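You operate a simulated robot arm through the tools that you are given. There is no shell and no other tool.

You are at the controls of a simulated robot arm. One attempt, no reset.

JOB
Load the green die, then the red die, on their carousel spots.
Fine: index each spot to the red pointer before you load it. Set down upright: what you pick out.

It is judged by the outcome, as a careful person would: the job done as asked, and still so three seconds after it is handed in. It fails if anything else is knocked over, pushed out of place, dropped, spilled or broken.

ROBOT AND FRAMES
A 7-joint arm with a two-finger parallel gripper, fixed in place. Base frame: the origin is at the foot of the arm, x ahead of it, y to its left, z up. Units: mm, degrees, N and s.
With the tool pointing down near the work surface it reaches from about 300 to 700 mm from the base axis. Its first joint turns from -66.0 to 66.0 degrees. Payload 1.57 kg.
Tool frame: the origin (TCP) lies between the finger pads and is the grasp point; the fingertips stand 30 mm ahead of it; z points along the fingers, y is the line along which they close. Largest opening 110 mm; finger width 24, thickness 12; the body of the gripper, 48 by 112 mm, starts 78 mm behind the TCP.
Orientation is that of the tool frame in the base frame, as a unit quaternion [x, y, z, w]. With the fingers straight down and closing along the base's y, the tool's x points along the base's -x, its y along +y and its z along -z.

CONTROLS
- The arm moves only by the tool servo_tool. Its argument "series" is a list of rows, each a list of 7 numbers: the turn, a rotation vector about the tool's x, y, z in degrees, then the shift along the tool's x, y, z in m, then the finger opening in m, from 0 to 0.11. In form: [[rx, ry, rz, tx, ty, tz, hand], ...]. A call has 1 to 20 rows; each row is the pose to reach, as a shift and turn from the pose commanded when the call began, along the tool's axes at that moment. Each row takes 0.2 s and may step no farther than 50 mm and 8.6 degrees from the row before; otherwise, or with a gripper value out of range, the whole call is refused. A pose out of reach is approached as far as the arm can. The call stops where the force on the tool passes 40 N (or 10 N more than at its start, if that is more) or the arm is blocked; 0.2 s more then pass. The fingers move at their own pace (about 108 mm/s each) and stop on an object; they squeeze with about 24 N. The grip force told is the motor's: it shows also when the fingers shut on nothing. Time passes only in rows, and 0.2 s behind the last, so rows that repeat a pose let the fingers close. The reply holds the time, the measured pose of the TCP, the force on the tool along the base axes, the opening and the grip force, in the units named above and with some noise, with the torque about the TCP (base axes, N m) and any sound that the robot's microphone picked up.
- Cameras (640 x 400 px; columns grow to the right, rows downward): "scene" is fixed at [182.4, -411.3, 1404.8]; the picture's right is [0.53, -0.85, 0.00], its down [-0.48, -0.30, -0.82] and it looks along [0.70, 0.44, -0.57] (base axes); focal length 250 px, centre (320, 200). "wrist" rides on the gripper at [70, 16, -141] in the tool frame; the picture's right is [-0.23, 0.97, 0.00], its down [-0.85, -0.20, -0.48] and it looks along [-0.47, -0.11, 0.88] (tool axes); focal length 222 px, centre (320, 200). There is no depth. A picture from a camera that has moved, and an enlarged one, comes with that camera's place and axes in the base frame and with its lens.
- camera(camera): a new picture of that camera. No time passes.
- inspect(camera, box): a new picture of the part [left, top, right, bottom] of that camera's present view, enlarged. No time passes.
- close_job(): hands the job in; it is judged then, once.

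Places have to be worked out from the pictures, the camera data and where the tool is seen. Open the gripper and draw the arm clear of the work before you hand the job in, unless the task says otherwise.

The tools are called after "Call:" by a JSON object that holds its "name" and its "arguments". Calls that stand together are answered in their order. servo_tool: Moves the arm, as the interface text tells. Its arguments: {"type":"object","properties":{"series":{"type":"array"}},"required":["series"]} The other tools are called the same way: camera (camera) takes a picture; inspect (camera, box) takes an enlarged picture of a part of a camera's view; close_job () hands the job in.

At the start:

```text
clock: 0.0
tcp_pos: [458.4, -0.7, 1259.1]
tcp_rot: [0.0, 1.0, 0.001, 0.0]
contact_force: [0.1, -0.4, 0.5]
moment: [-0.02, -0.02, 0.01]
opening: 110.0
gripper_force: 0.1
```

scene: 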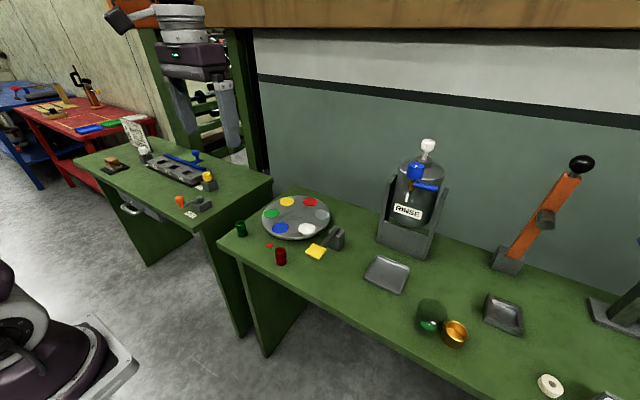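
wrist: 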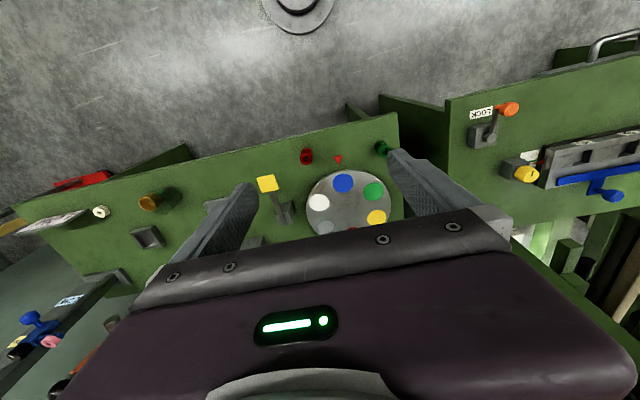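

I'll begin by enlarging the area around the carousel, to see the dice, the pointer and the lever-like parts.

Call:
{"name": "inspect", "arguments": {"camera": "scene", "box": [220, 180, 380, 280]}}

Call:
{"name": "inspect", "arguments": {"camera": "wrist", "box": [240, 120, 420, 240]}}

Call:
{"name": "inspect", "arguments": {"camera": "scene", "box": [340, 120, 640, 400]}}

```text
4.00 times, centred on (300, 230) of scene
camera zoom: at [182.4, -411.3, 1404.8], right [0.53, -0.85, 0.0], down [-0.48, -0.3, -0.82], along [0.7, 0.44, -0.57], focal length 1002 px, centre (400, 80)
```

zoom: 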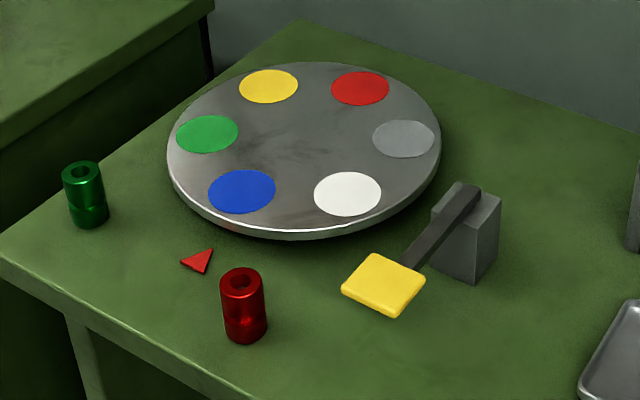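

```text
3.33 times, centred on (330, 180) of wrist
camera zoom: at [389.6, 16.8, 1399.6], right [0.23, 0.97, 0.0], down [0.85, -0.2, 0.48], along [0.47, -0.11, -0.88], focal length 740 px, centre (287, 267)
```

zoom: 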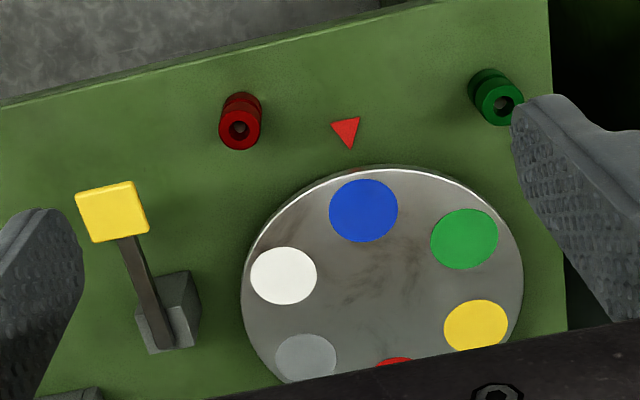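

```text
1.43 times, centred on (490, 260) of scene
camera zoom: at [182.4, -411.3, 1404.8], right [0.53, -0.85, 0.0], down [-0.48, -0.3, -0.82], along [0.7, 0.44, -0.57], focal length 358 px, centre (77, 114)
```

zoom: 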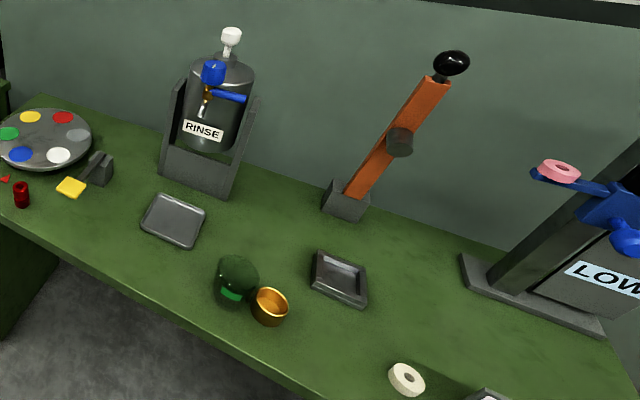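

Triangulating from both cameras puts the table top at z≈850 and the carousel spots at z≈878. The loading spot by the pointer is near (632, 20), with the green spot next to it on the +y side. The green die is near (568, 127), the red die near (543, -55), and the yellow paddle near (573, -152, 918). I'll close the fingers and move above the paddle for a closer look.

Call:
{"name": "servo_tool", "arguments": {"series": [[0, 0, 0, -0.012, -0.018, 0.032, 0.0], [0, 0, 0, -0.024, -0.036, 0.064, 0.0], [0, 0, 0, -0.036, -0.054, 0.096, 0.0], [0, 0, 0, -0.048, -0.072, 0.128, 0.0], [0, 0, 0, -0.06, -0.09, 0.16, 0.0], [0, 0, 0, -0.072, -0.108, 0.19, 0.0], [0, 0, 0, -0.084, -0.126, 0.21, 0.0], [0, 0, 0, -0.09, -0.14, 0.225, 0.0], [0, 0, 0, -0.09, -0.15, 0.23, 0.0], [0, 0, 0, -0.09, -0.15, 0.23, 0.0]]}}

```text
clock: 2.2
tcp_pos: [550.8, -151.4, 1027.9]
tcp_rot: [-0.001, 1.0, 0.0, -0.001]
contact_force: [0.8, 1.9, 0.0]
moment: [0.0, -0.02, 0.03]
opening: 0.0
gripper_force: 21.8
```

The TCP is now at (551, -151, 1028) with the fingers closed. I'll take pictures to pin down the paddle relative to the fingertips.

Call:
{"name": "camera", "arguments": {"camera": "wrist"}}

Call:
{"name": "inspect", "arguments": {"camera": "scene", "box": [240, 170, 400, 270]}}

```text
taken
camera wrist: at [480.0, -133.5, 1170.7], right [0.23, 0.97, 0.0], down [0.85, -0.2, 0.48], along [0.47, -0.11, -0.88], focal length 222 px, centre (320, 200)
```

wrist: 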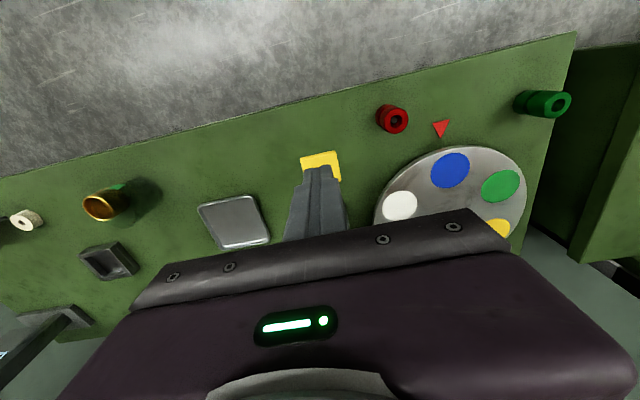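

```text
4.00 times, centred on (320, 220) of scene
camera zoom: at [182.4, -411.4, 1404.8], right [0.53, -0.85, 0.0], down [-0.48, -0.3, -0.82], along [0.7, 0.44, -0.57], focal length 1002 px, centre (320, 120)
```

zoom: 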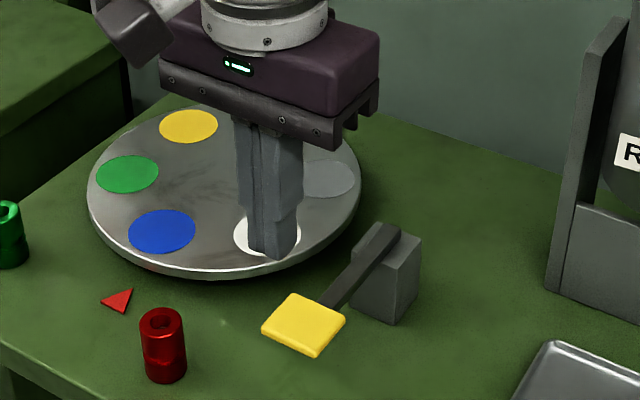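

The fingertips hide part of the paddle, so I'll enlarge this area to get its corners.

Call:
{"name": "inspect", "arguments": {"camera": "wrist", "box": [270, 130, 390, 205]}}

Call:
{"name": "inspect", "arguments": {"camera": "scene", "box": [290, 220, 354, 260]}}

```text
5.33 times, centred on (330, 168) of wrist
camera zoom: at [480.0, -133.5, 1170.7], right [0.23, 0.97, 0.0], down [0.85, -0.2, 0.48], along [0.47, -0.11, -0.88], focal length 1185 px, centre (267, 373)
```

zoom: 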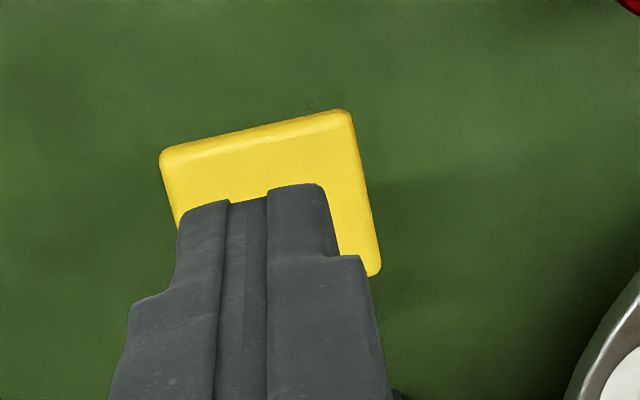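

```text
10.00 times, centred on (322, 240) of scene
camera zoom: at [182.4, -411.4, 1404.8], right [0.53, -0.85, 0.0], down [-0.48, -0.3, -0.82], along [0.7, 0.44, -0.57], focal length 2504 px, centre (300, -200)
```

zoom: 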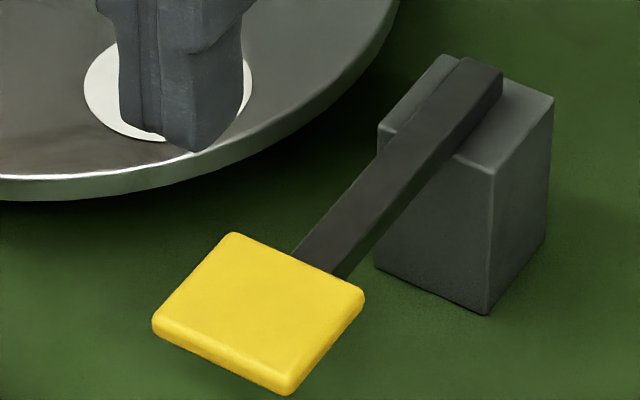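

The paddle is a pad about 40 mm square, centred near (573, -154) with its top at z≈920. It sits on a lever running back to a pivot block at x≈650–695. I'll centre the closed fingertips above it and come down to just short of contact.

Call:
{"name": "servo_tool", "arguments": {"series": [[0, 0, 0, -0.01, -0.001, 0.02, 0.0], [0, 0, 0, -0.021, -0.0026, 0.045, 0.0], [0, 0, 0, -0.021, -0.0026, 0.062, 0.0], [0, 0, 0, -0.021, -0.0026, 0.068, 0.0], [0, 0, 0, -0.021, -0.0026, 0.068, 0.0]]}}

Call:
{"name": "inspect", "arguments": {"camera": "scene", "box": [240, 170, 400, 270]}}

```text
clock: 3.4
tcp_pos: [571.9, -154.0, 960.4]
tcp_rot: [0.001, 1.0, 0.0, 0.0]
contact_force: [0.0, -1.0, 1.0]
moment: [0.02, 0.0, 0.03]
opening: 0.1
gripper_force: 21.4
```

```text
4.00 times, centred on (320, 220) of scene
camera zoom: at [182.5, -411.3, 1404.8], right [0.53, -0.85, 0.0], down [-0.48, -0.3, -0.82], along [0.7, 0.44, -0.57], focal length 1002 px, centre (320, 120)
```

zoom: 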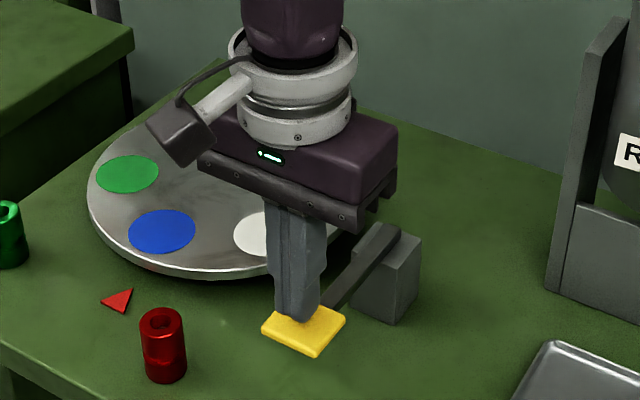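

The fingertips are centred on the pad, about 10 mm above it. I'll press down in small steps and watch the force and sound.

Call:
{"name": "servo_tool", "arguments": {"series": [[0, 0, 0, 0, 0, 0.006, 0.0], [0, 0, 0, 0, 0, 0.012, 0.0], [0, 0, 0, 0, 0, 0.016, 0.0], [0, 0, 0, 0, 0, 0.02, 0.0], [0, 0, 0, 0, 0, 0.024, 0.0]]}}

Call:
{"name": "inspect", "arguments": {"camera": "scene", "box": [240, 170, 400, 270]}}

```text
clock: 4.6
tcp_pos: [570.8, -152.5, 936.6]
tcp_rot: [-0.001, 1.0, 0.001, 0.0]
contact_force: [-0.9, -0.9, 2.7]
moment: [-0.01, 0.03, -0.04]
opening: 0.0
gripper_force: 21.7
```

```text
4.00 times, centred on (320, 220) of scene
camera zoom: at [182.4, -411.3, 1404.9], right [0.53, -0.85, 0.0], down [-0.48, -0.3, -0.82], along [0.7, 0.44, -0.57], focal length 1002 px, centre (320, 120)
```

zoom: 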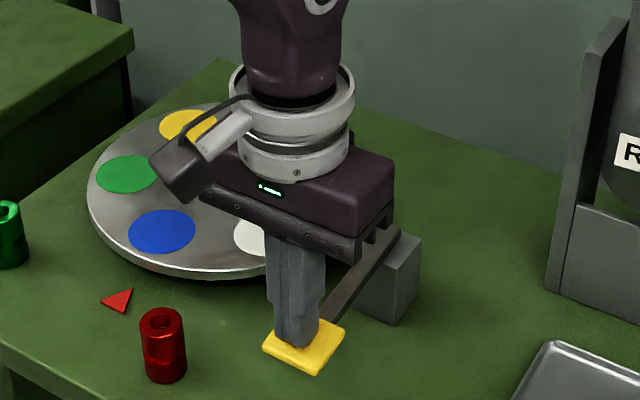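

The pad is moving down with the tip under a light force of about 3 N, and the carousel hasn't moved yet. I'll keep pressing.

Call:
{"name": "servo_tool", "arguments": {"series": [[0, 0, 0, 0, 0, 0.004, 0.0], [0, 0, 0, 0, 0, 0.008, 0.0], [0, 0, 0, 0, 0, 0.012, 0.0]]}}

Call:
{"name": "inspect", "arguments": {"camera": "scene", "box": [240, 170, 400, 270]}}

```text
clock: 5.4
tcp_pos: [571.4, -152.1, 924.5]
tcp_rot: [0.0, 1.0, 0.0, -0.001]
contact_force: [0.3, -0.3, 4.4]
moment: [-0.03, -0.1, 0.04]
opening: 0.0
gripper_force: 20.9
```

```text
4.00 times, centred on (320, 220) of scene
camera zoom: at [182.4, -411.3, 1404.9], right [0.53, -0.85, 0.0], down [-0.48, -0.3, -0.82], along [0.7, 0.44, -0.57], focal length 1002 px, centre (320, 120)
```

zoom: 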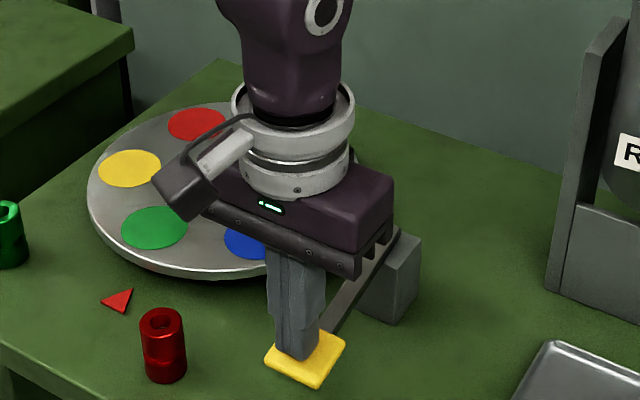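

The carousel turned and green is arriving at the pointer, at (154, 228) against blue's earlier (162, 231). It may still be moving, so I'll hold still briefly and look again.

Call:
{"name": "servo_tool", "arguments": {"series": [[0, 0, 0, 0, 0, 0, 0.0], [0, 0, 0, 0, 0, 0, 0.0]]}}

Call:
{"name": "inspect", "arguments": {"camera": "scene", "box": [240, 170, 400, 270]}}

```text
clock: 6.0
tcp_pos: [571.4, -153.8, 924.0]
tcp_rot: [0.0, 1.0, 0.0, -0.001]
contact_force: [0.4, -0.8, 4.7]
moment: [-0.02, -0.07, 0.01]
opening: 0.0
gripper_force: 21.1
```

```text
4.00 times, centred on (320, 220) of scene
camera zoom: at [182.4, -411.3, 1404.9], right [0.53, -0.85, 0.0], down [-0.48, -0.3, -0.82], along [0.7, 0.44, -0.57], focal length 1002 px, centre (320, 120)
```

zoom: 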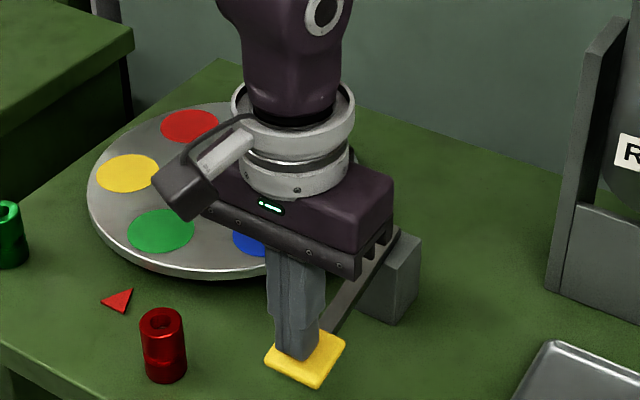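

Green now sits exactly where blue was, at the pointer, so one press gives one index. I'll lift straight off the paddle and check that the carousel holds.

Call:
{"name": "servo_tool", "arguments": {"series": [[0, 0, 0, 0, 0, -0.01, 0.0], [0, 0, 0, 0, 0, -0.025, 0.0], [0, 0, 0, 0, 0, -0.05, 0.0], [0, 0, 0, 0, 0, -0.09, 0.0], [0, 0, 0, 0, 0, -0.13, 0.0], [0, 0, 0, 0, 0, -0.145, 0.0], [0, 0, 0, 0, 0, -0.145, 0.0]]}}

Call:
{"name": "inspect", "arguments": {"camera": "scene", "box": [220, 180, 380, 280]}}

Call:
{"name": "camera", "arguments": {"camera": "wrist"}}

```text
clock: 7.6
tcp_pos: [569.5, -152.5, 1069.4]
tcp_rot: [0.0, 1.0, 0.0, 0.0]
contact_force: [0.1, 0.0, 0.7]
moment: [0.0, -0.01, 0.01]
opening: 0.1
gripper_force: 22.1
```

```text
4.00 times, centred on (300, 230) of scene
camera zoom: at [182.4, -411.3, 1404.8], right [0.53, -0.85, 0.0], down [-0.48, -0.3, -0.82], along [0.7, 0.44, -0.57], focal length 1002 px, centre (400, 80)
```

zoom: 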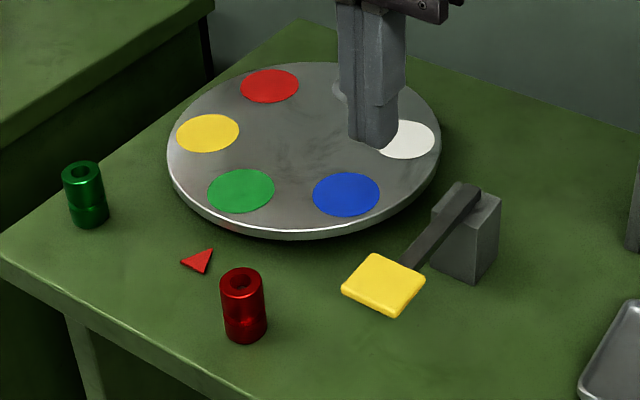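

```text
taken
camera wrist: at [500.2, -135.6, 1211.5], right [0.23, 0.97, 0.0], down [0.85, -0.2, 0.48], along [0.47, -0.11, -0.88], focal length 222 px, centre (320, 200)
```

wrist: 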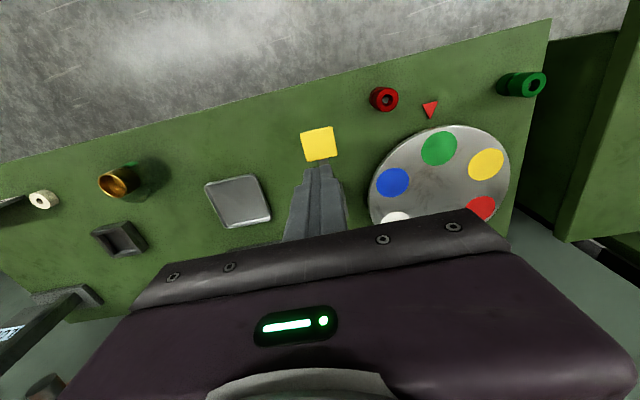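

Green is holding at the pointer and the paddle has sprung back. Next I'll move at height to above the green die with the fingers opening, then look.

Call:
{"name": "servo_tool", "arguments": {"series": [[0, 0, 0, 0.001, 0.03, 0.0, 0.08], [0, 0, 0, 0.003, 0.072, 0.005, 0.08], [0, 0, 0, 0.005, 0.116, 0.01, 0.08], [0, 0, 0, 0.007, 0.16, 0.015, 0.08], [0, 0, 0, 0.009, 0.204, 0.02, 0.08], [0, 0, 0, 0.0095, 0.245, 0.025, 0.08], [0, 0, 0, 0.0095, 0.27, 0.029, 0.08], [0, 0, 0, 0.0095, 0.2795, 0.029, 0.08], [0, 0, 0, 0.0095, 0.2795, 0.029, 0.08]]}}

Call:
{"name": "camera", "arguments": {"camera": "wrist"}}

Call:
{"name": "inspect", "arguments": {"camera": "scene", "box": [180, 170, 340, 270]}}

```text
clock: 9.6
tcp_pos: [562.1, 125.1, 1039.3]
tcp_rot: [-0.001, 1.0, 0.0, 0.0]
contact_force: [0.1, -0.2, -0.3]
moment: [-0.01, -0.01, 0.02]
opening: 80.1
gripper_force: 0.0
```

```text
taken
camera wrist: at [492.5, 142.9, 1181.1], right [0.23, 0.97, 0.0], down [0.86, -0.2, 0.48], along [0.47, -0.11, -0.88], focal length 222 px, centre (320, 200)
```

wrist: 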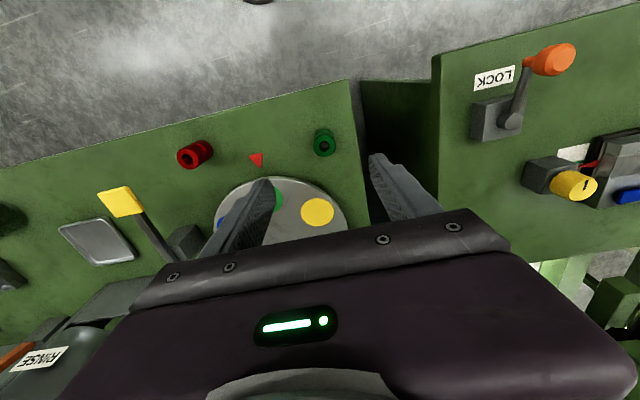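

```text
4.00 times, centred on (260, 220) of scene
camera zoom: at [182.5, -411.3, 1404.8], right [0.53, -0.85, 0.0], down [-0.48, -0.3, -0.82], along [0.7, 0.44, -0.57], focal length 1002 px, centre (560, 120)
```

zoom: 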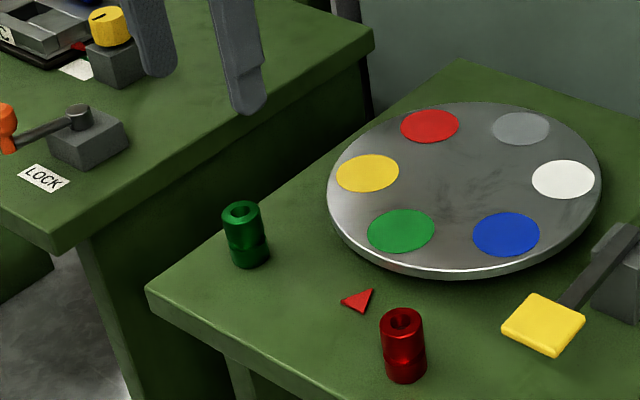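

The green die shows between the open fingers. I'll enlarge it to fix its position exactly.

Call:
{"name": "inspect", "arguments": {"camera": "wrist", "box": [285, 115, 365, 165]}}

Call:
{"name": "inspect", "arguments": {"camera": "scene", "box": [224, 210, 272, 240]}}

```text
8.00 times, centred on (325, 140) of wrist
camera zoom: at [492.5, 142.9, 1181.1], right [0.23, 0.97, 0.0], down [0.86, -0.2, 0.48], along [0.47, -0.11, -0.88], focal length 1777 px, centre (280, 680)
```

zoom: 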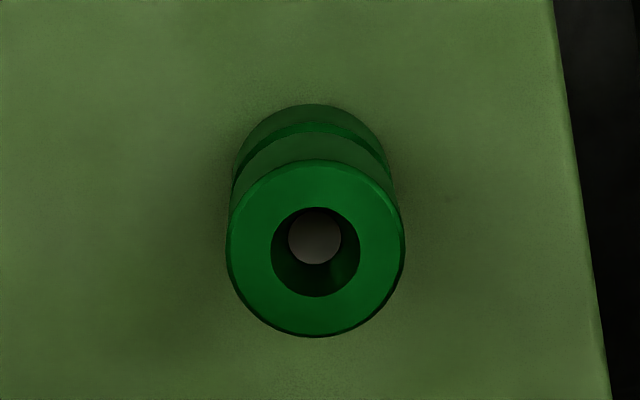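

```text
13.33 times, centred on (248, 225) of scene
camera zoom: at [182.5, -411.3, 1404.8], right [0.53, -0.85, 0.0], down [-0.48, -0.3, -0.82], along [0.7, 0.44, -0.57], focal length 3338 px, centre (1280, -133)
```

zoom: 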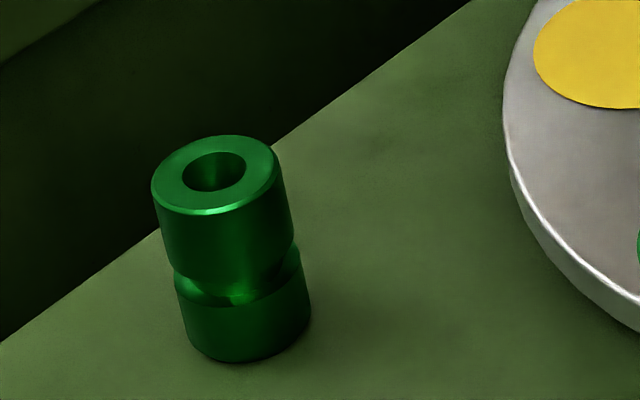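

The die's top centre works out at about (568.5, 130, 897), with a diameter of about 30 mm and a waist groove below the middle. I'll centre over it and come down halfway, keeping the fingertips above its top, then check again.

Call:
{"name": "servo_tool", "arguments": {"series": [[0, 0, 0, -0.004, 0.002, 0.03, 0.08], [0, 0, 0, -0.0066, 0.0039, 0.06, 0.08], [0, 0, 0, -0.0066, 0.0039, 0.085, 0.08], [0, 0, 0, -0.0066, 0.0039, 0.1, 0.08], [0, 0, 0, -0.0066, 0.0039, 0.1, 0.08]]}}

Call:
{"name": "camera", "arguments": {"camera": "wrist"}}

Call:
{"name": "inspect", "arguments": {"camera": "scene", "box": [200, 190, 296, 250]}}

```text
clock: 10.8
tcp_pos: [568.9, 128.9, 940.7]
tcp_rot: [0.0, 1.0, 0.0, 0.0]
contact_force: [-0.6, 0.3, -0.1]
moment: [0.0, -0.04, -0.02]
opening: 79.9
gripper_force: 0.1
```

```text
taken
camera wrist: at [498.3, 146.4, 1082.0], right [0.23, 0.97, 0.0], down [0.85, -0.2, 0.48], along [0.47, -0.11, -0.88], focal length 222 px, centre (320, 200)
```

wrist: 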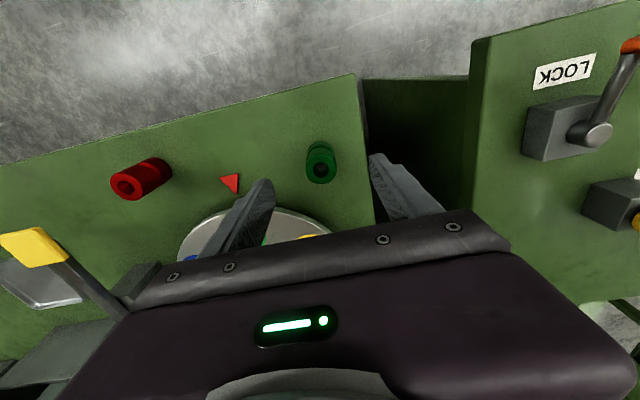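

```text
6.67 times, centred on (248, 220) of scene
camera zoom: at [182.5, -411.3, 1404.8], right [0.53, -0.85, 0.0], down [-0.48, -0.3, -0.82], along [0.7, 0.44, -0.57], focal length 1669 px, centre (800, 67)
```

zoom: 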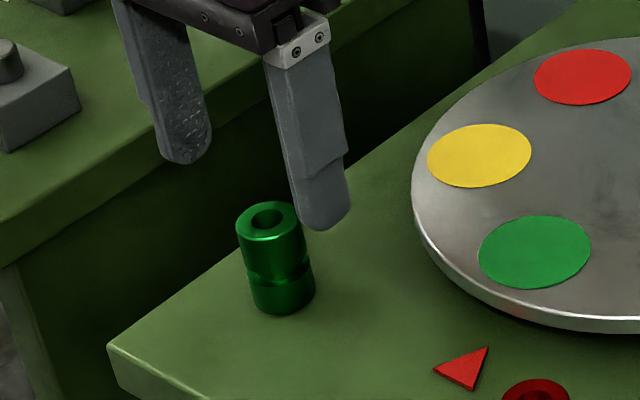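

In the wrist view the die's top sits almost exactly where the point below the TCP should project, (320.6, 170.7). I'll zoom once to confirm before descending.

Call:
{"name": "inspect", "arguments": {"camera": "wrist", "box": [264, 135, 376, 205]}}

```text
5.71 times, centred on (320, 170) of wrist
camera zoom: at [498.3, 146.4, 1082.0], right [0.23, 0.97, 0.0], down [0.85, -0.2, 0.48], along [0.47, -0.11, -0.88], focal length 1269 px, centre (320, 371)
```

zoom: 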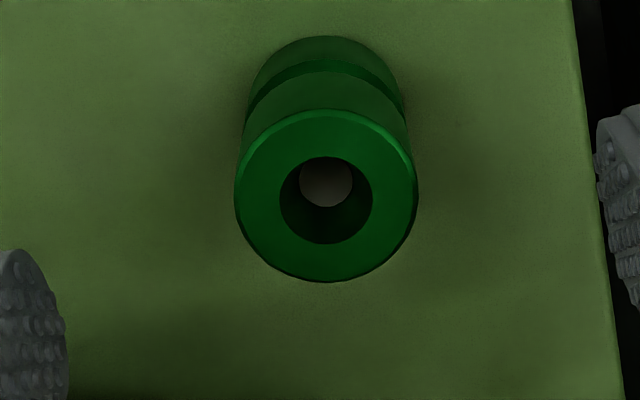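

The die is centred to within about 1 mm, and its top is at z≈894. I'll go straight down to TCP z≈887, with the tips just above the table, then close the fingers.

Call:
{"name": "servo_tool", "arguments": {"series": [[0, 0, 0, 0, 0, 0.02, 0.08], [0, 0, 0, 0, 0, 0.036, 0.08], [0, 0, 0, 0, 0, 0.047, 0.08], [0, 0, 0, 0, 0, 0.053, 0.08], [0, 0, 0, 0, 0, 0.053, 0.06], [0, 0, 0, 0, 0, 0.053, 0.045], [0, 0, 0, 0, 0, 0.053, 0.035], [0, 0, 0, 0, 0, 0.053, 0.02], [0, 0, 0, 0, 0, 0.053, 0.01], [0, 0, 0, 0, 0, 0.053, 0.01], [0, 0, 0, 0, 0, 0.053, 0.01]]}}

Call:
{"name": "inspect", "arguments": {"camera": "scene", "box": [200, 190, 296, 250]}}

Call:
{"name": "inspect", "arguments": {"camera": "wrist", "box": [240, 120, 400, 220]}}

```text
clock: 13.2
tcp_pos: [568.2, 128.8, 887.7]
tcp_rot: [0.0, 1.0, 0.0, 0.0]
contact_force: [0.9, -0.4, 2.1]
moment: [-0.02, -0.01, -0.01]
opening: 28.9
gripper_force: 24.3
```

```text
6.67 times, centred on (248, 220) of scene
camera zoom: at [182.4, -411.3, 1404.8], right [0.53, -0.85, 0.0], down [-0.48, -0.3, -0.82], along [0.7, 0.44, -0.57], focal length 1669 px, centre (800, 67)
```

zoom: 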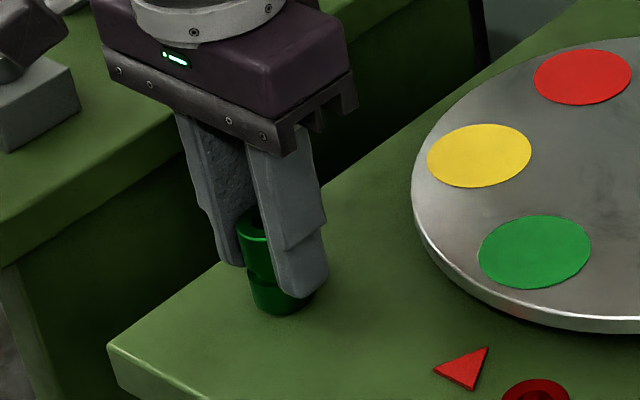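

```text
4.00 times, centred on (320, 170) of wrist
camera zoom: at [498.1, 146.6, 1028.8], right [0.23, 0.97, 0.0], down [0.85, -0.2, 0.48], along [0.47, -0.11, -0.88], focal length 888 px, centre (320, 320)
```

zoom: 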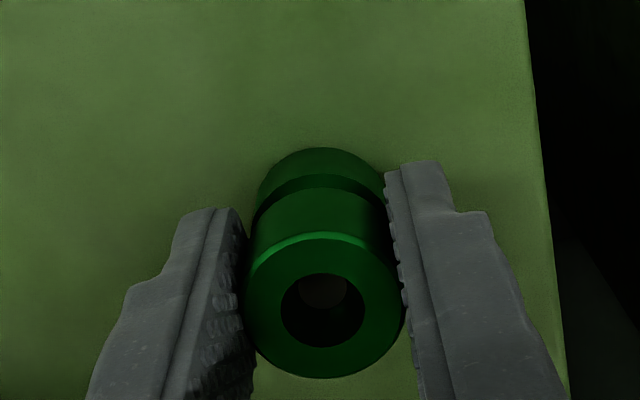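

The die is gripped, with the opening at 28.9 mm and 24 N. I'll lift it straight up and carry it over to the loading spot near (633, 19), staying high, to check alignment.

Call:
{"name": "servo_tool", "arguments": {"series": [[0, 0, 0, 0, 0, -0.01, 0.01], [0, 0, 0, 0, 0, -0.03, 0.01], [0, 0, 0, 0, 0, -0.06, 0.01], [0, 0, 0, 0, 0, -0.083, 0.01], [0, 0, 0, -0.012, -0.02, -0.083, 0.01], [0, 0, 0, -0.028, -0.048, -0.083, 0.01], [0, 0, 0, -0.044, -0.076, -0.083, 0.01], [0, 0, 0, -0.058, -0.1, -0.083, 0.01], [0, 0, 0, -0.0647, -0.1108, -0.083, 0.01], [0, 0, 0, -0.0647, -0.1108, -0.083, 0.01], [0, 0, 0, -0.0647, -0.1108, -0.083, 0.01]]}}

Call:
{"name": "inspect", "arguments": {"camera": "wrist", "box": [240, 100, 400, 200]}}

Call:
{"name": "inspect", "arguments": {"camera": "scene", "box": [220, 170, 348, 250]}}

```text
clock: 15.6
tcp_pos: [631.6, 18.9, 969.8]
tcp_rot: [0.0, 1.0, 0.0, 0.0]
contact_force: [0.7, -0.9, -0.9]
moment: [-0.03, -0.03, -0.01]
opening: 29.3
gripper_force: 24.5
```

```text
4.00 times, centred on (320, 150) of wrist
camera zoom: at [561.8, 36.6, 1110.7], right [0.23, 0.97, 0.0], down [0.85, -0.2, 0.48], along [0.47, -0.11, -0.88], focal length 888 px, centre (320, 400)
```

zoom: 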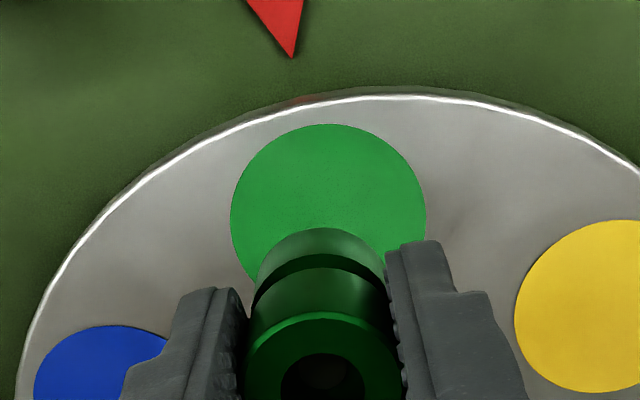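

```text
5.00 times, centred on (284, 210) of scene
camera zoom: at [182.5, -411.3, 1404.8], right [0.53, -0.85, 0.0], down [-0.48, -0.3, -0.82], along [0.7, 0.44, -0.57], focal length 1252 px, centre (500, 150)
```

zoom: 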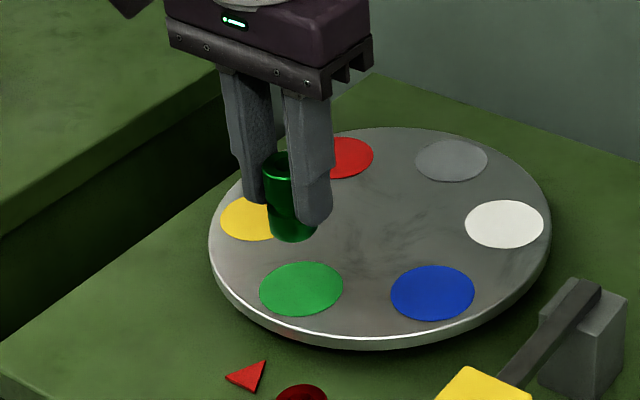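

The green spot's centre in this view is about 1.6 mm toward +y of the point below the TCP, and x is on. I'll correct that and lower to about 6 mm above the expected contact height.

Call:
{"name": "servo_tool", "arguments": {"series": [[0, 0, 0, 0, 0.0008, 0.012, 0.01], [0, 0, 0, 0, 0.0016, 0.027, 0.01], [0, 0, 0, 0, 0.0016, 0.04, 0.01], [0, 0, 0, 0, 0.0016, 0.047, 0.01], [0, 0, 0, 0, 0.0016, 0.049, 0.01], [0, 0, 0, 0, 0.0016, 0.049, 0.01]]}}

Call:
{"name": "inspect", "arguments": {"camera": "scene", "box": [252, 200, 316, 240]}}

Call:
{"name": "inspect", "arguments": {"camera": "wrist", "box": [240, 120, 400, 220]}}

```text
clock: 17.0
tcp_pos: [631.9, 21.1, 920.7]
tcp_rot: [-0.001, 1.0, 0.0, 0.0]
contact_force: [0.0, -0.2, -0.2]
moment: [0.03, 0.0, -0.04]
opening: 29.2
gripper_force: 24.0
```

```text
10.00 times, centred on (284, 220) of scene
camera zoom: at [182.5, -411.3, 1404.8], right [0.53, -0.85, 0.0], down [-0.48, -0.3, -0.82], along [0.7, 0.44, -0.57], focal length 2504 px, centre (680, 0)
```

zoom: 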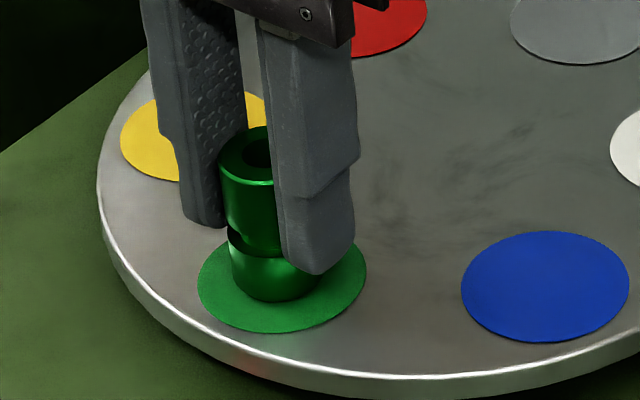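

```text
4.00 times, centred on (320, 170) of wrist
camera zoom: at [562.2, 38.0, 1062.4], right [0.23, 0.97, 0.0], down [0.85, -0.2, 0.48], along [0.47, -0.11, -0.88], focal length 888 px, centre (320, 320)
```

zoom: 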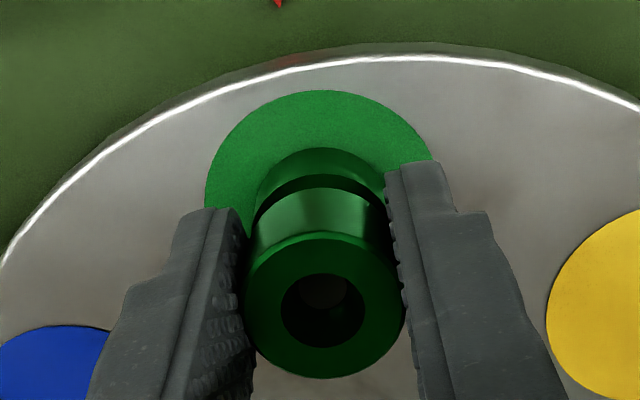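

The die is hovering about centred over the green spot with no contact yet. I'll lower it 1 mm at a time.

Call:
{"name": "servo_tool", "arguments": {"series": [[0, 0, 0, 0, 0, 0.001, 0.01], [0, 0, 0, 0, 0, 0.002, 0.01], [0, 0, 0, 0, 0, 0.003, 0.01], [0, 0, 0, 0, 0, 0.004, 0.01]]}}

Call:
{"name": "inspect", "arguments": {"camera": "scene", "box": [252, 200, 316, 240]}}

```text
clock: 18.0
tcp_pos: [631.8, 21.0, 919.2]
tcp_rot: [0.0, 1.0, -0.001, 0.001]
contact_force: [-5.7, 1.0, 20.3]
moment: [0.02, 0.22, 0.02]
opening: 29.0
gripper_force: 24.0
```

```text
10.00 times, centred on (284, 220) of scene
camera zoom: at [181.9, -411.3, 1404.9], right [0.53, -0.85, 0.0], down [-0.48, -0.3, -0.82], along [0.7, 0.44, -0.57], focal length 2504 px, centre (680, 0)
```

zoom: 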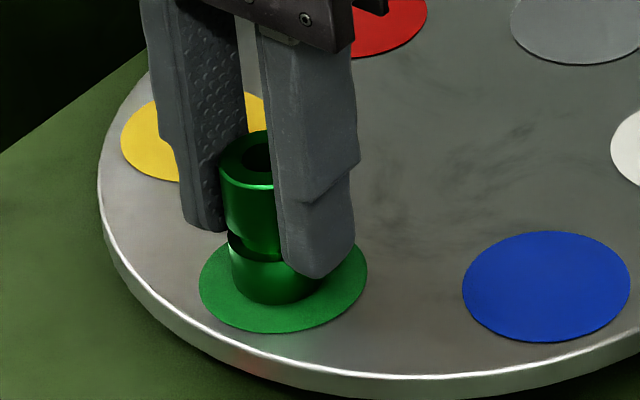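

The die touched down at TCP z≈919, with 20 N upward. I'll back off about 2 mm to unload the force, then open the fingers gently.

Call:
{"name": "servo_tool", "arguments": {"series": [[0, 0, 0, 0, 0, -0.001, 0.01], [0, 0, 0, 0, 0, -0.0017, 0.01], [0, 0, 0, 0, 0, -0.0017, 0.01]]}}

```text
clock: 18.8
tcp_pos: [632.2, 21.9, 919.7]
tcp_rot: [-0.001, 1.0, 0.0, 0.0]
contact_force: [0.7, 0.1, 8.1]
moment: [-0.03, -0.05, 0.0]
opening: 28.7
gripper_force: 24.0
```

Only a light 8 N seating load is left. I'll open the fingers in stages and keep the arm still.

Call:
{"name": "servo_tool", "arguments": {"series": [[0, 0, 0, 0, 0, -0.0005, 0.035], [0, 0, 0, 0, 0, -0.0005, 0.045], [0, 0, 0, 0, 0, -0.0005, 0.06], [0, 0, 0, 0, 0, -0.0005, 0.07], [0, 0, 0, 0, 0, -0.0005, 0.07]]}}

Call:
{"name": "inspect", "arguments": {"camera": "scene", "box": [252, 200, 316, 240]}}

Call:
{"name": "inspect", "arguments": {"camera": "wrist", "box": [240, 120, 400, 220]}}

```text
clock: 20.0
tcp_pos: [632.4, 20.7, 920.1]
tcp_rot: [0.0, 1.0, -0.001, 0.001]
contact_force: [0.1, 0.5, 0.2]
moment: [-0.02, 0.02, 0.01]
opening: 70.1
gripper_force: 0.0
```

```text
10.00 times, centred on (284, 220) of scene
camera zoom: at [182.4, -411.3, 1404.8], right [0.53, -0.85, 0.0], down [-0.48, -0.3, -0.82], along [0.7, 0.44, -0.57], focal length 2504 px, centre (680, 0)
```

zoom: 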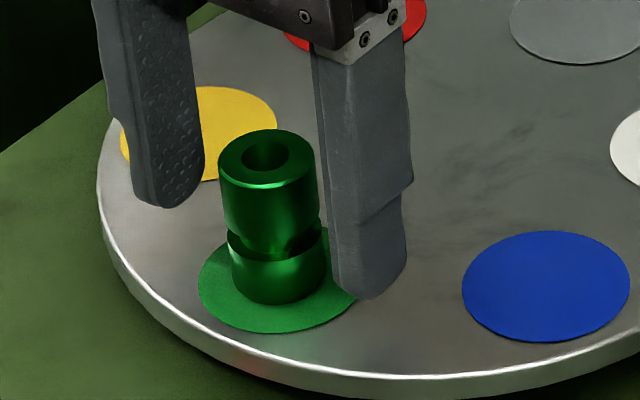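

```text
4.00 times, centred on (320, 170) of wrist
camera zoom: at [562.1, 38.4, 1061.5], right [0.23, 0.97, 0.0], down [0.85, -0.2, 0.48], along [0.47, -0.11, -0.88], focal length 888 px, centre (320, 320)
```

zoom: 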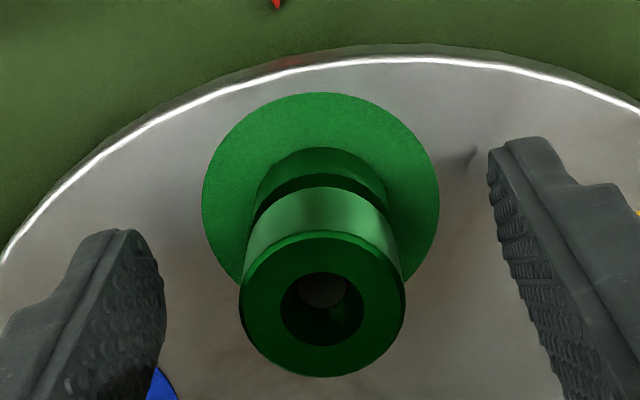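

The green die stands upright and centred on its spot. I'll lift straight up clear of it, then close the fingers and move back over the paddle.

Call:
{"name": "servo_tool", "arguments": {"series": [[0, 0, 0, 0, 0, -0.015, 0.07], [0, 0, 0, 0, 0, -0.04, 0.07], [0, 0, 0, 0, 0, -0.08, 0.07], [0, 0, 0, 0, 0, -0.12, 0.07], [0, 0, 0, 0.01, -0.03, -0.125, 0.03], [0, 0, 0, 0.025, -0.072, -0.125, 0.0], [0, 0, 0, 0.04, -0.114, -0.125, 0.0], [0, 0, 0, 0.055, -0.152, -0.12, 0.0], [0, 0, 0, 0.0613, -0.1739, -0.1, 0.0], [0, 0, 0, 0.0613, -0.1739, -0.08, 0.0], [0, 0, 0, 0.0613, -0.1739, -0.08, 0.0]]}}

Call:
{"name": "camera", "arguments": {"camera": "scene"}}

Call:
{"name": "inspect", "arguments": {"camera": "scene", "box": [220, 180, 380, 280]}}

```text
clock: 22.4
tcp_pos: [571.3, -150.8, 997.3]
tcp_rot: [0.0, 1.0, 0.0, 0.001]
contact_force: [-0.3, -0.7, -0.8]
moment: [-0.01, -0.01, -0.02]
opening: 0.1
gripper_force: 21.5
```

```text
taken
```

scene: 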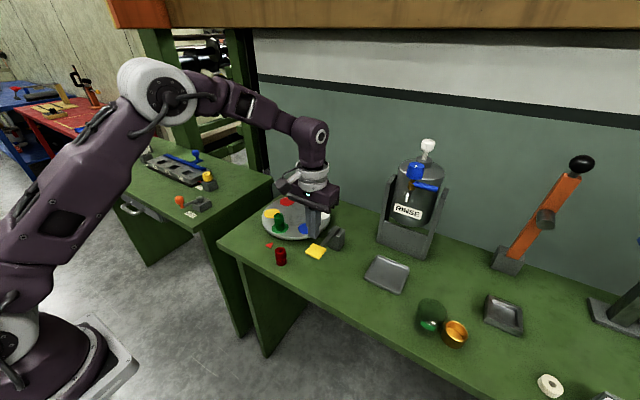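

```text
4.00 times, centred on (300, 230) of scene
camera zoom: at [182.4, -411.4, 1404.8], right [0.53, -0.85, 0.0], down [-0.48, -0.3, -0.82], along [0.7, 0.44, -0.57], focal length 1002 px, centre (400, 80)
```

zoom: 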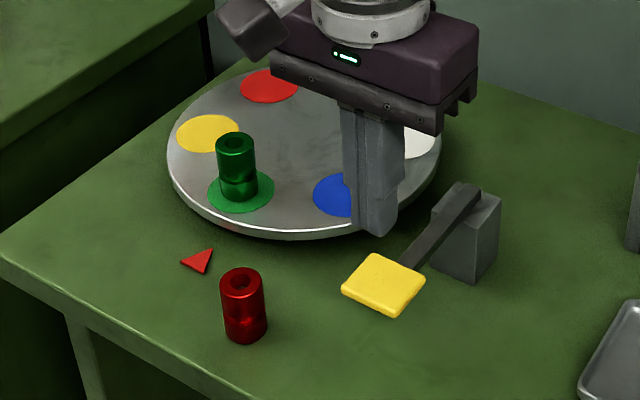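

Two more index steps will bring red to the pointer: yellow first, then red. I'll press the paddle once to the same depth as before, hold it while the carousel turns, then look.

Call:
{"name": "servo_tool", "arguments": {"series": [[0, 0, 0, 0, 0, 0.025, 0.0], [0, 0, 0, 0, 0, 0.042, 0.0], [0, 0, 0, 0, 0, 0.05, 0.0], [0, 0, 0, 0, 0, 0.056, 0.0], [0, 0, 0, 0, 0, 0.062, 0.0], [0, 0, 0, 0, 0, 0.067, 0.0], [0, 0, 0, 0, 0, 0.072, 0.0], [0, 0, 0, 0, 0, 0.0755, 0.0], [0, 0, 0, 0, 0, 0.0755, 0.0], [0, 0, 0, 0, 0, 0.0755, 0.0], [0, 0, 0, 0, 0, 0.0755, 0.0], [0, 0, 0, 0, 0, 0.0755, 0.0]]}}

Call:
{"name": "inspect", "arguments": {"camera": "scene", "box": [220, 180, 380, 280]}}

```text
clock: 25.0
tcp_pos: [571.5, -152.9, 924.0]
tcp_rot: [-0.001, 1.0, 0.001, 0.0]
contact_force: [0.5, 2.3, 4.8]
moment: [0.06, -0.05, 0.01]
opening: 0.0
gripper_force: 21.7
```

```text
4.00 times, centred on (300, 230) of scene
camera zoom: at [182.4, -411.3, 1404.9], right [0.53, -0.85, 0.0], down [-0.48, -0.3, -0.82], along [0.7, 0.44, -0.57], focal length 1002 px, centre (400, 80)
```

zoom: 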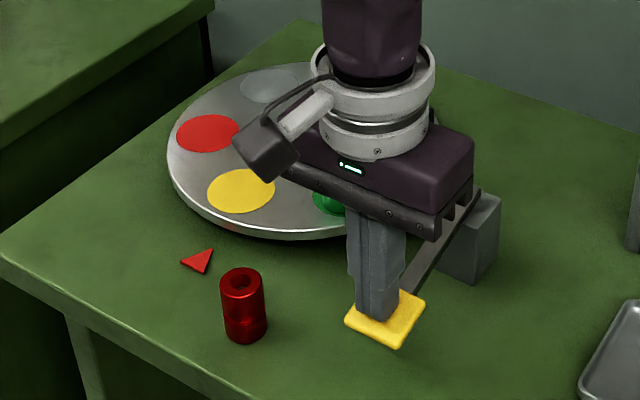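

The carousel moved exactly one step, so yellow is at the pointer. I'll release the paddle and check that the green die rode along upright.

Call:
{"name": "servo_tool", "arguments": {"series": [[0, 0, 0, 0, 0, -0.01, 0.0], [0, 0, 0, 0, 0, -0.025, 0.0], [0, 0, 0, 0, 0, -0.05, 0.0], [0, 0, 0, 0, 0, -0.0755, 0.0], [0, 0, 0, 0, 0, -0.0755, 0.0]]}}

Call:
{"name": "inspect", "arguments": {"camera": "scene", "box": [220, 180, 380, 280]}}

Call:
{"name": "camera", "arguments": {"camera": "wrist"}}

```text
clock: 26.2
tcp_pos: [571.3, -153.0, 999.4]
tcp_rot: [0.001, 1.0, 0.001, 0.0]
contact_force: [-0.1, -0.1, -0.2]
moment: [-0.04, 0.02, 0.0]
opening: 0.0
gripper_force: 21.5
```

```text
4.00 times, centred on (300, 230) of scene
camera zoom: at [182.4, -411.3, 1404.8], right [0.53, -0.85, 0.0], down [-0.48, -0.3, -0.82], along [0.7, 0.44, -0.57], focal length 1002 px, centre (400, 80)
```

zoom: 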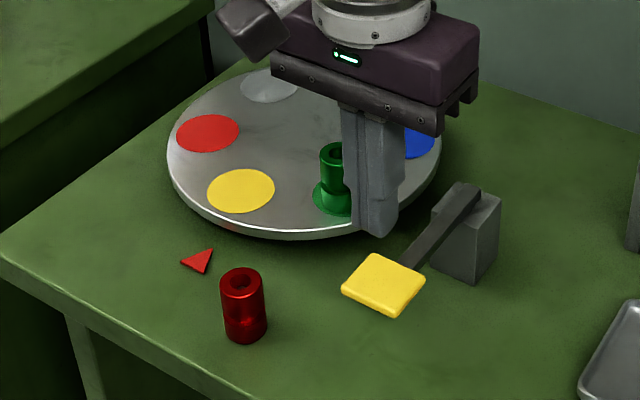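

```text
taken
camera wrist: at [501.2, -135.1, 1140.9], right [0.23, 0.97, 0.0], down [0.85, -0.2, 0.48], along [0.47, -0.11, -0.88], focal length 222 px, centre (320, 200)
```

wrist: 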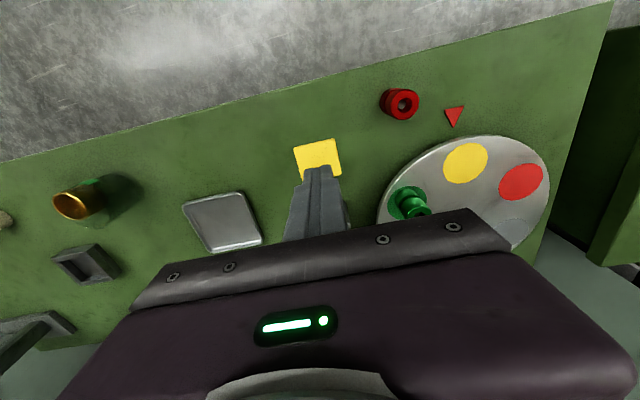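

The green die is upright and centred on its spot after one index. I'll press the paddle a second time the same way to bring red to the pointer.

Call:
{"name": "servo_tool", "arguments": {"series": [[0, 0, 0, 0, 0, 0.025, 0.0], [0, 0, 0, 0, 0, 0.042, 0.0], [0, 0, 0, 0, 0, 0.05, 0.0], [0, 0, 0, 0, 0, 0.056, 0.0], [0, 0, 0, 0, 0, 0.062, 0.0], [0, 0, 0, 0, 0, 0.067, 0.0], [0, 0, 0, 0, 0, 0.072, 0.0], [0, 0, 0, 0, 0, 0.0755, 0.0], [0, 0, 0, 0, 0, 0.0755, 0.0], [0, 0, 0, 0, 0, 0.0755, 0.0], [0, 0, 0, 0, 0, 0.0755, 0.0], [0, 0, 0, 0, 0, 0.0755, 0.0]]}}

Call:
{"name": "inspect", "arguments": {"camera": "scene", "box": [220, 180, 380, 280]}}

```text
clock: 28.8
tcp_pos: [571.6, -153.0, 924.2]
tcp_rot: [0.0, 1.0, 0.0, 0.0]
contact_force: [-0.4, -0.5, 5.0]
moment: [-0.02, -0.06, 0.03]
opening: 0.2
gripper_force: 21.2
```

```text
4.00 times, centred on (300, 230) of scene
camera zoom: at [182.4, -411.3, 1404.9], right [0.53, -0.85, 0.0], down [-0.48, -0.3, -0.82], along [0.7, 0.44, -0.57], focal length 1002 px, centre (400, 80)
```

zoom: 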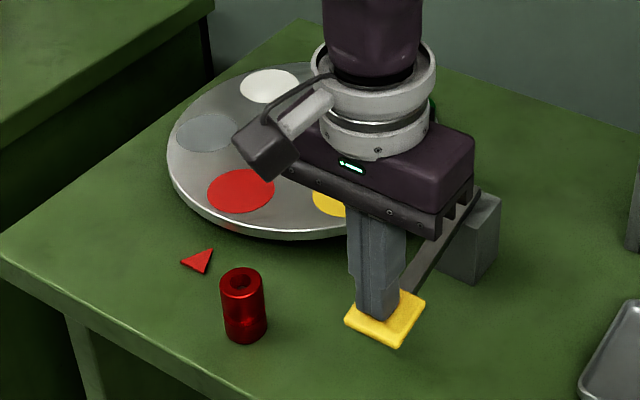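

Red is now at the pointer. I'll release the paddle straight up, then move above the red die with the fingers opening.

Call:
{"name": "servo_tool", "arguments": {"series": [[0, 0, 0, 0, 0, -0.01, 0.0], [0, 0, 0, 0, 0, -0.025, 0.0], [0, 0, 0, 0, 0, -0.05, 0.0], [0, 0, 0, 0, 0, -0.09, 0.0], [0, 0, 0, 0, 0, -0.115, 0.0], [0, 0, 0, 0.01, 0.03, -0.115, 0.04], [0, 0, 0, 0.02, 0.065, -0.115, 0.08], [0, 0, 0, 0.0267, 0.09, -0.11, 0.08], [0, 0, 0, 0.0267, 0.0985, -0.105, 0.08], [0, 0, 0, 0.0267, 0.0985, -0.105, 0.08]]}}

Call:
{"name": "inspect", "arguments": {"camera": "wrist", "box": [240, 90, 400, 190]}}

Call:
{"name": "inspect", "arguments": {"camera": "scene", "box": [220, 180, 380, 280]}}

```text
clock: 31.0
tcp_pos: [544.0, -53.5, 1029.2]
tcp_rot: [0.001, 1.0, 0.0, 0.001]
contact_force: [0.1, 0.2, 0.2]
moment: [0.03, 0.0, -0.02]
opening: 80.1
gripper_force: 0.1
```

```text
4.00 times, centred on (320, 140) of wrist
camera zoom: at [474.3, -37.4, 1170.6], right [0.23, 0.97, 0.0], down [0.85, -0.2, 0.48], along [0.47, -0.11, -0.88], focal length 888 px, centre (320, 440)
```

zoom: 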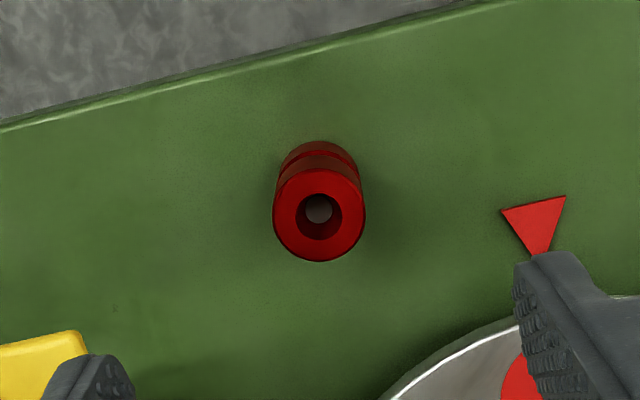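

```text
4.00 times, centred on (300, 230) of scene
camera zoom: at [182.5, -411.3, 1404.8], right [0.53, -0.85, 0.0], down [-0.48, -0.3, -0.82], along [0.7, 0.44, -0.57], focal length 1002 px, centre (400, 80)
```

zoom: 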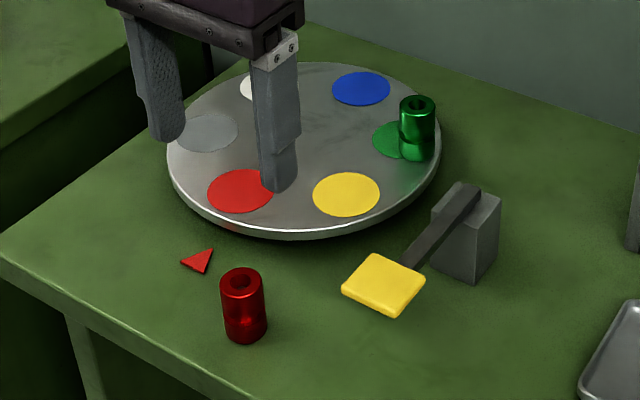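

The green die seems to have shifted on its spot during that second index, so I'll look at it closely before going on.

Call:
{"name": "inspect", "arguments": {"camera": "scene", "box": [300, 195, 348, 225]}}

Call:
{"name": "camera", "arguments": {"camera": "wrist"}}

```text
13.33 times, centred on (324, 210) of scene
camera zoom: at [182.5, -411.3, 1404.8], right [0.53, -0.85, 0.0], down [-0.48, -0.3, -0.82], along [0.7, 0.44, -0.57], focal length 3338 px, centre (267, 67)
```

zoom: 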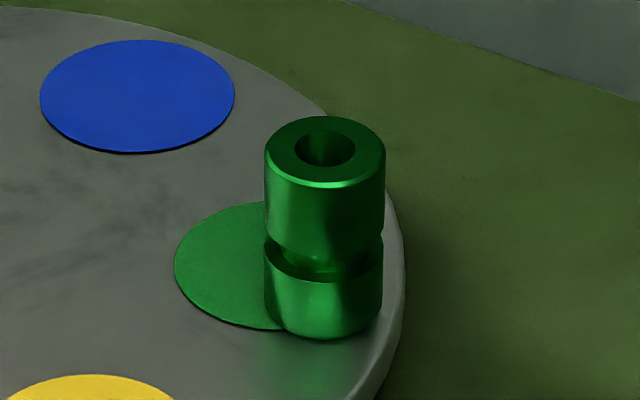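

```text
taken
camera wrist: at [474.3, -37.4, 1170.6], right [0.23, 0.97, 0.0], down [0.85, -0.2, 0.48], along [0.47, -0.11, -0.88], focal length 222 px, centre (320, 200)
```

wrist: 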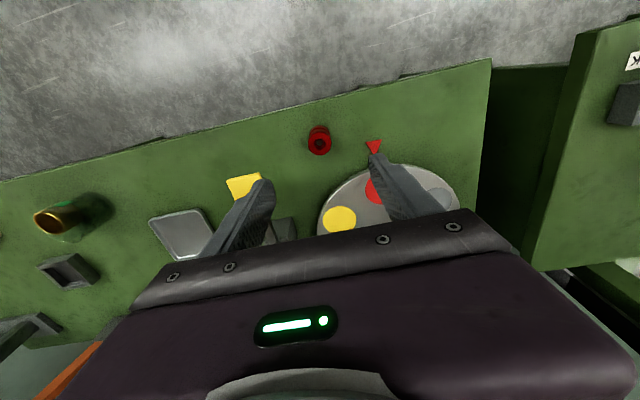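

The green die slid about 20 mm outward and back on its spot as the carousel jerked. It is still upright, but no longer properly seated. I'll re-centre it before loading red. First I'll test the reach by moving high over the carousel toward it, for a top view from the wrist camera.

Call:
{"name": "servo_tool", "arguments": {"series": [[0, 0, 0, 0, 0, -0.02, 0.08], [0, 0, 0, -0.015, 0, -0.04, 0.08], [0, 0, 0, -0.045, 0, -0.045, 0.08], [0, 0, 0, -0.08, 0, -0.045, 0.08], [0, 0, 0, -0.115, 0, -0.045, 0.08], [0, 0, 0, -0.14, 0, -0.045, 0.08], [0, 0, 0, -0.155, 0, -0.045, 0.08], [0, 0, 0, -0.155, 0, -0.045, 0.08]]}}

Call:
{"name": "camera", "arguments": {"camera": "wrist"}}

Call:
{"name": "camera", "arguments": {"camera": "scene"}}

```text
clock: 32.8
tcp_pos: [664.8, -53.2, 1073.2]
tcp_rot: [0.001, 1.0, -0.001, -0.001]
contact_force: [-0.2, -0.5, 0.2]
moment: [0.04, 0.01, -0.01]
opening: 80.1
gripper_force: 0.1
out of reach, approached as far as the arm can: row 6, 7, 8
```

```text
taken
camera wrist: at [595.0, -36.6, 1215.3], right [0.23, 0.97, 0.0], down [0.86, -0.2, 0.48], along [0.47, -0.11, -0.88], focal length 222 px, centre (320, 200)
```

wrist: 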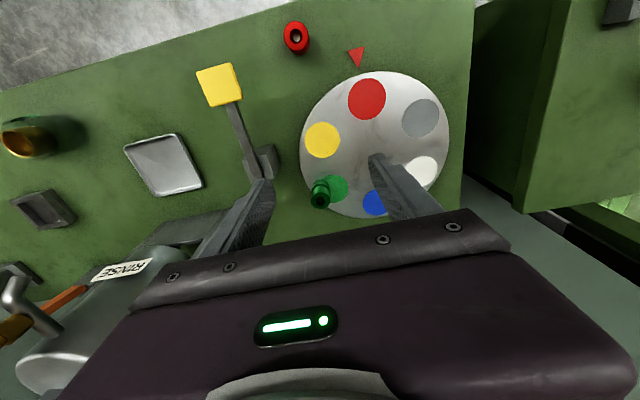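

```text
taken
```

scene: 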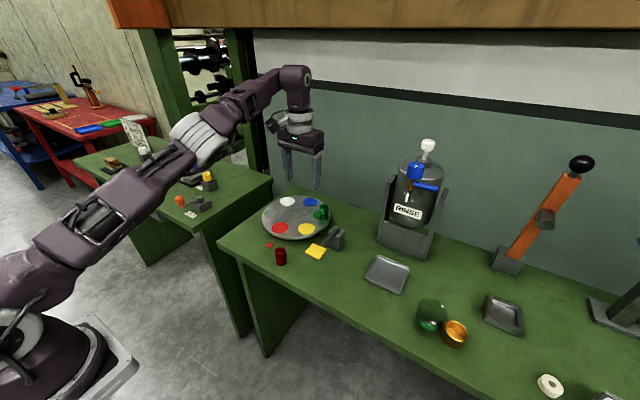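

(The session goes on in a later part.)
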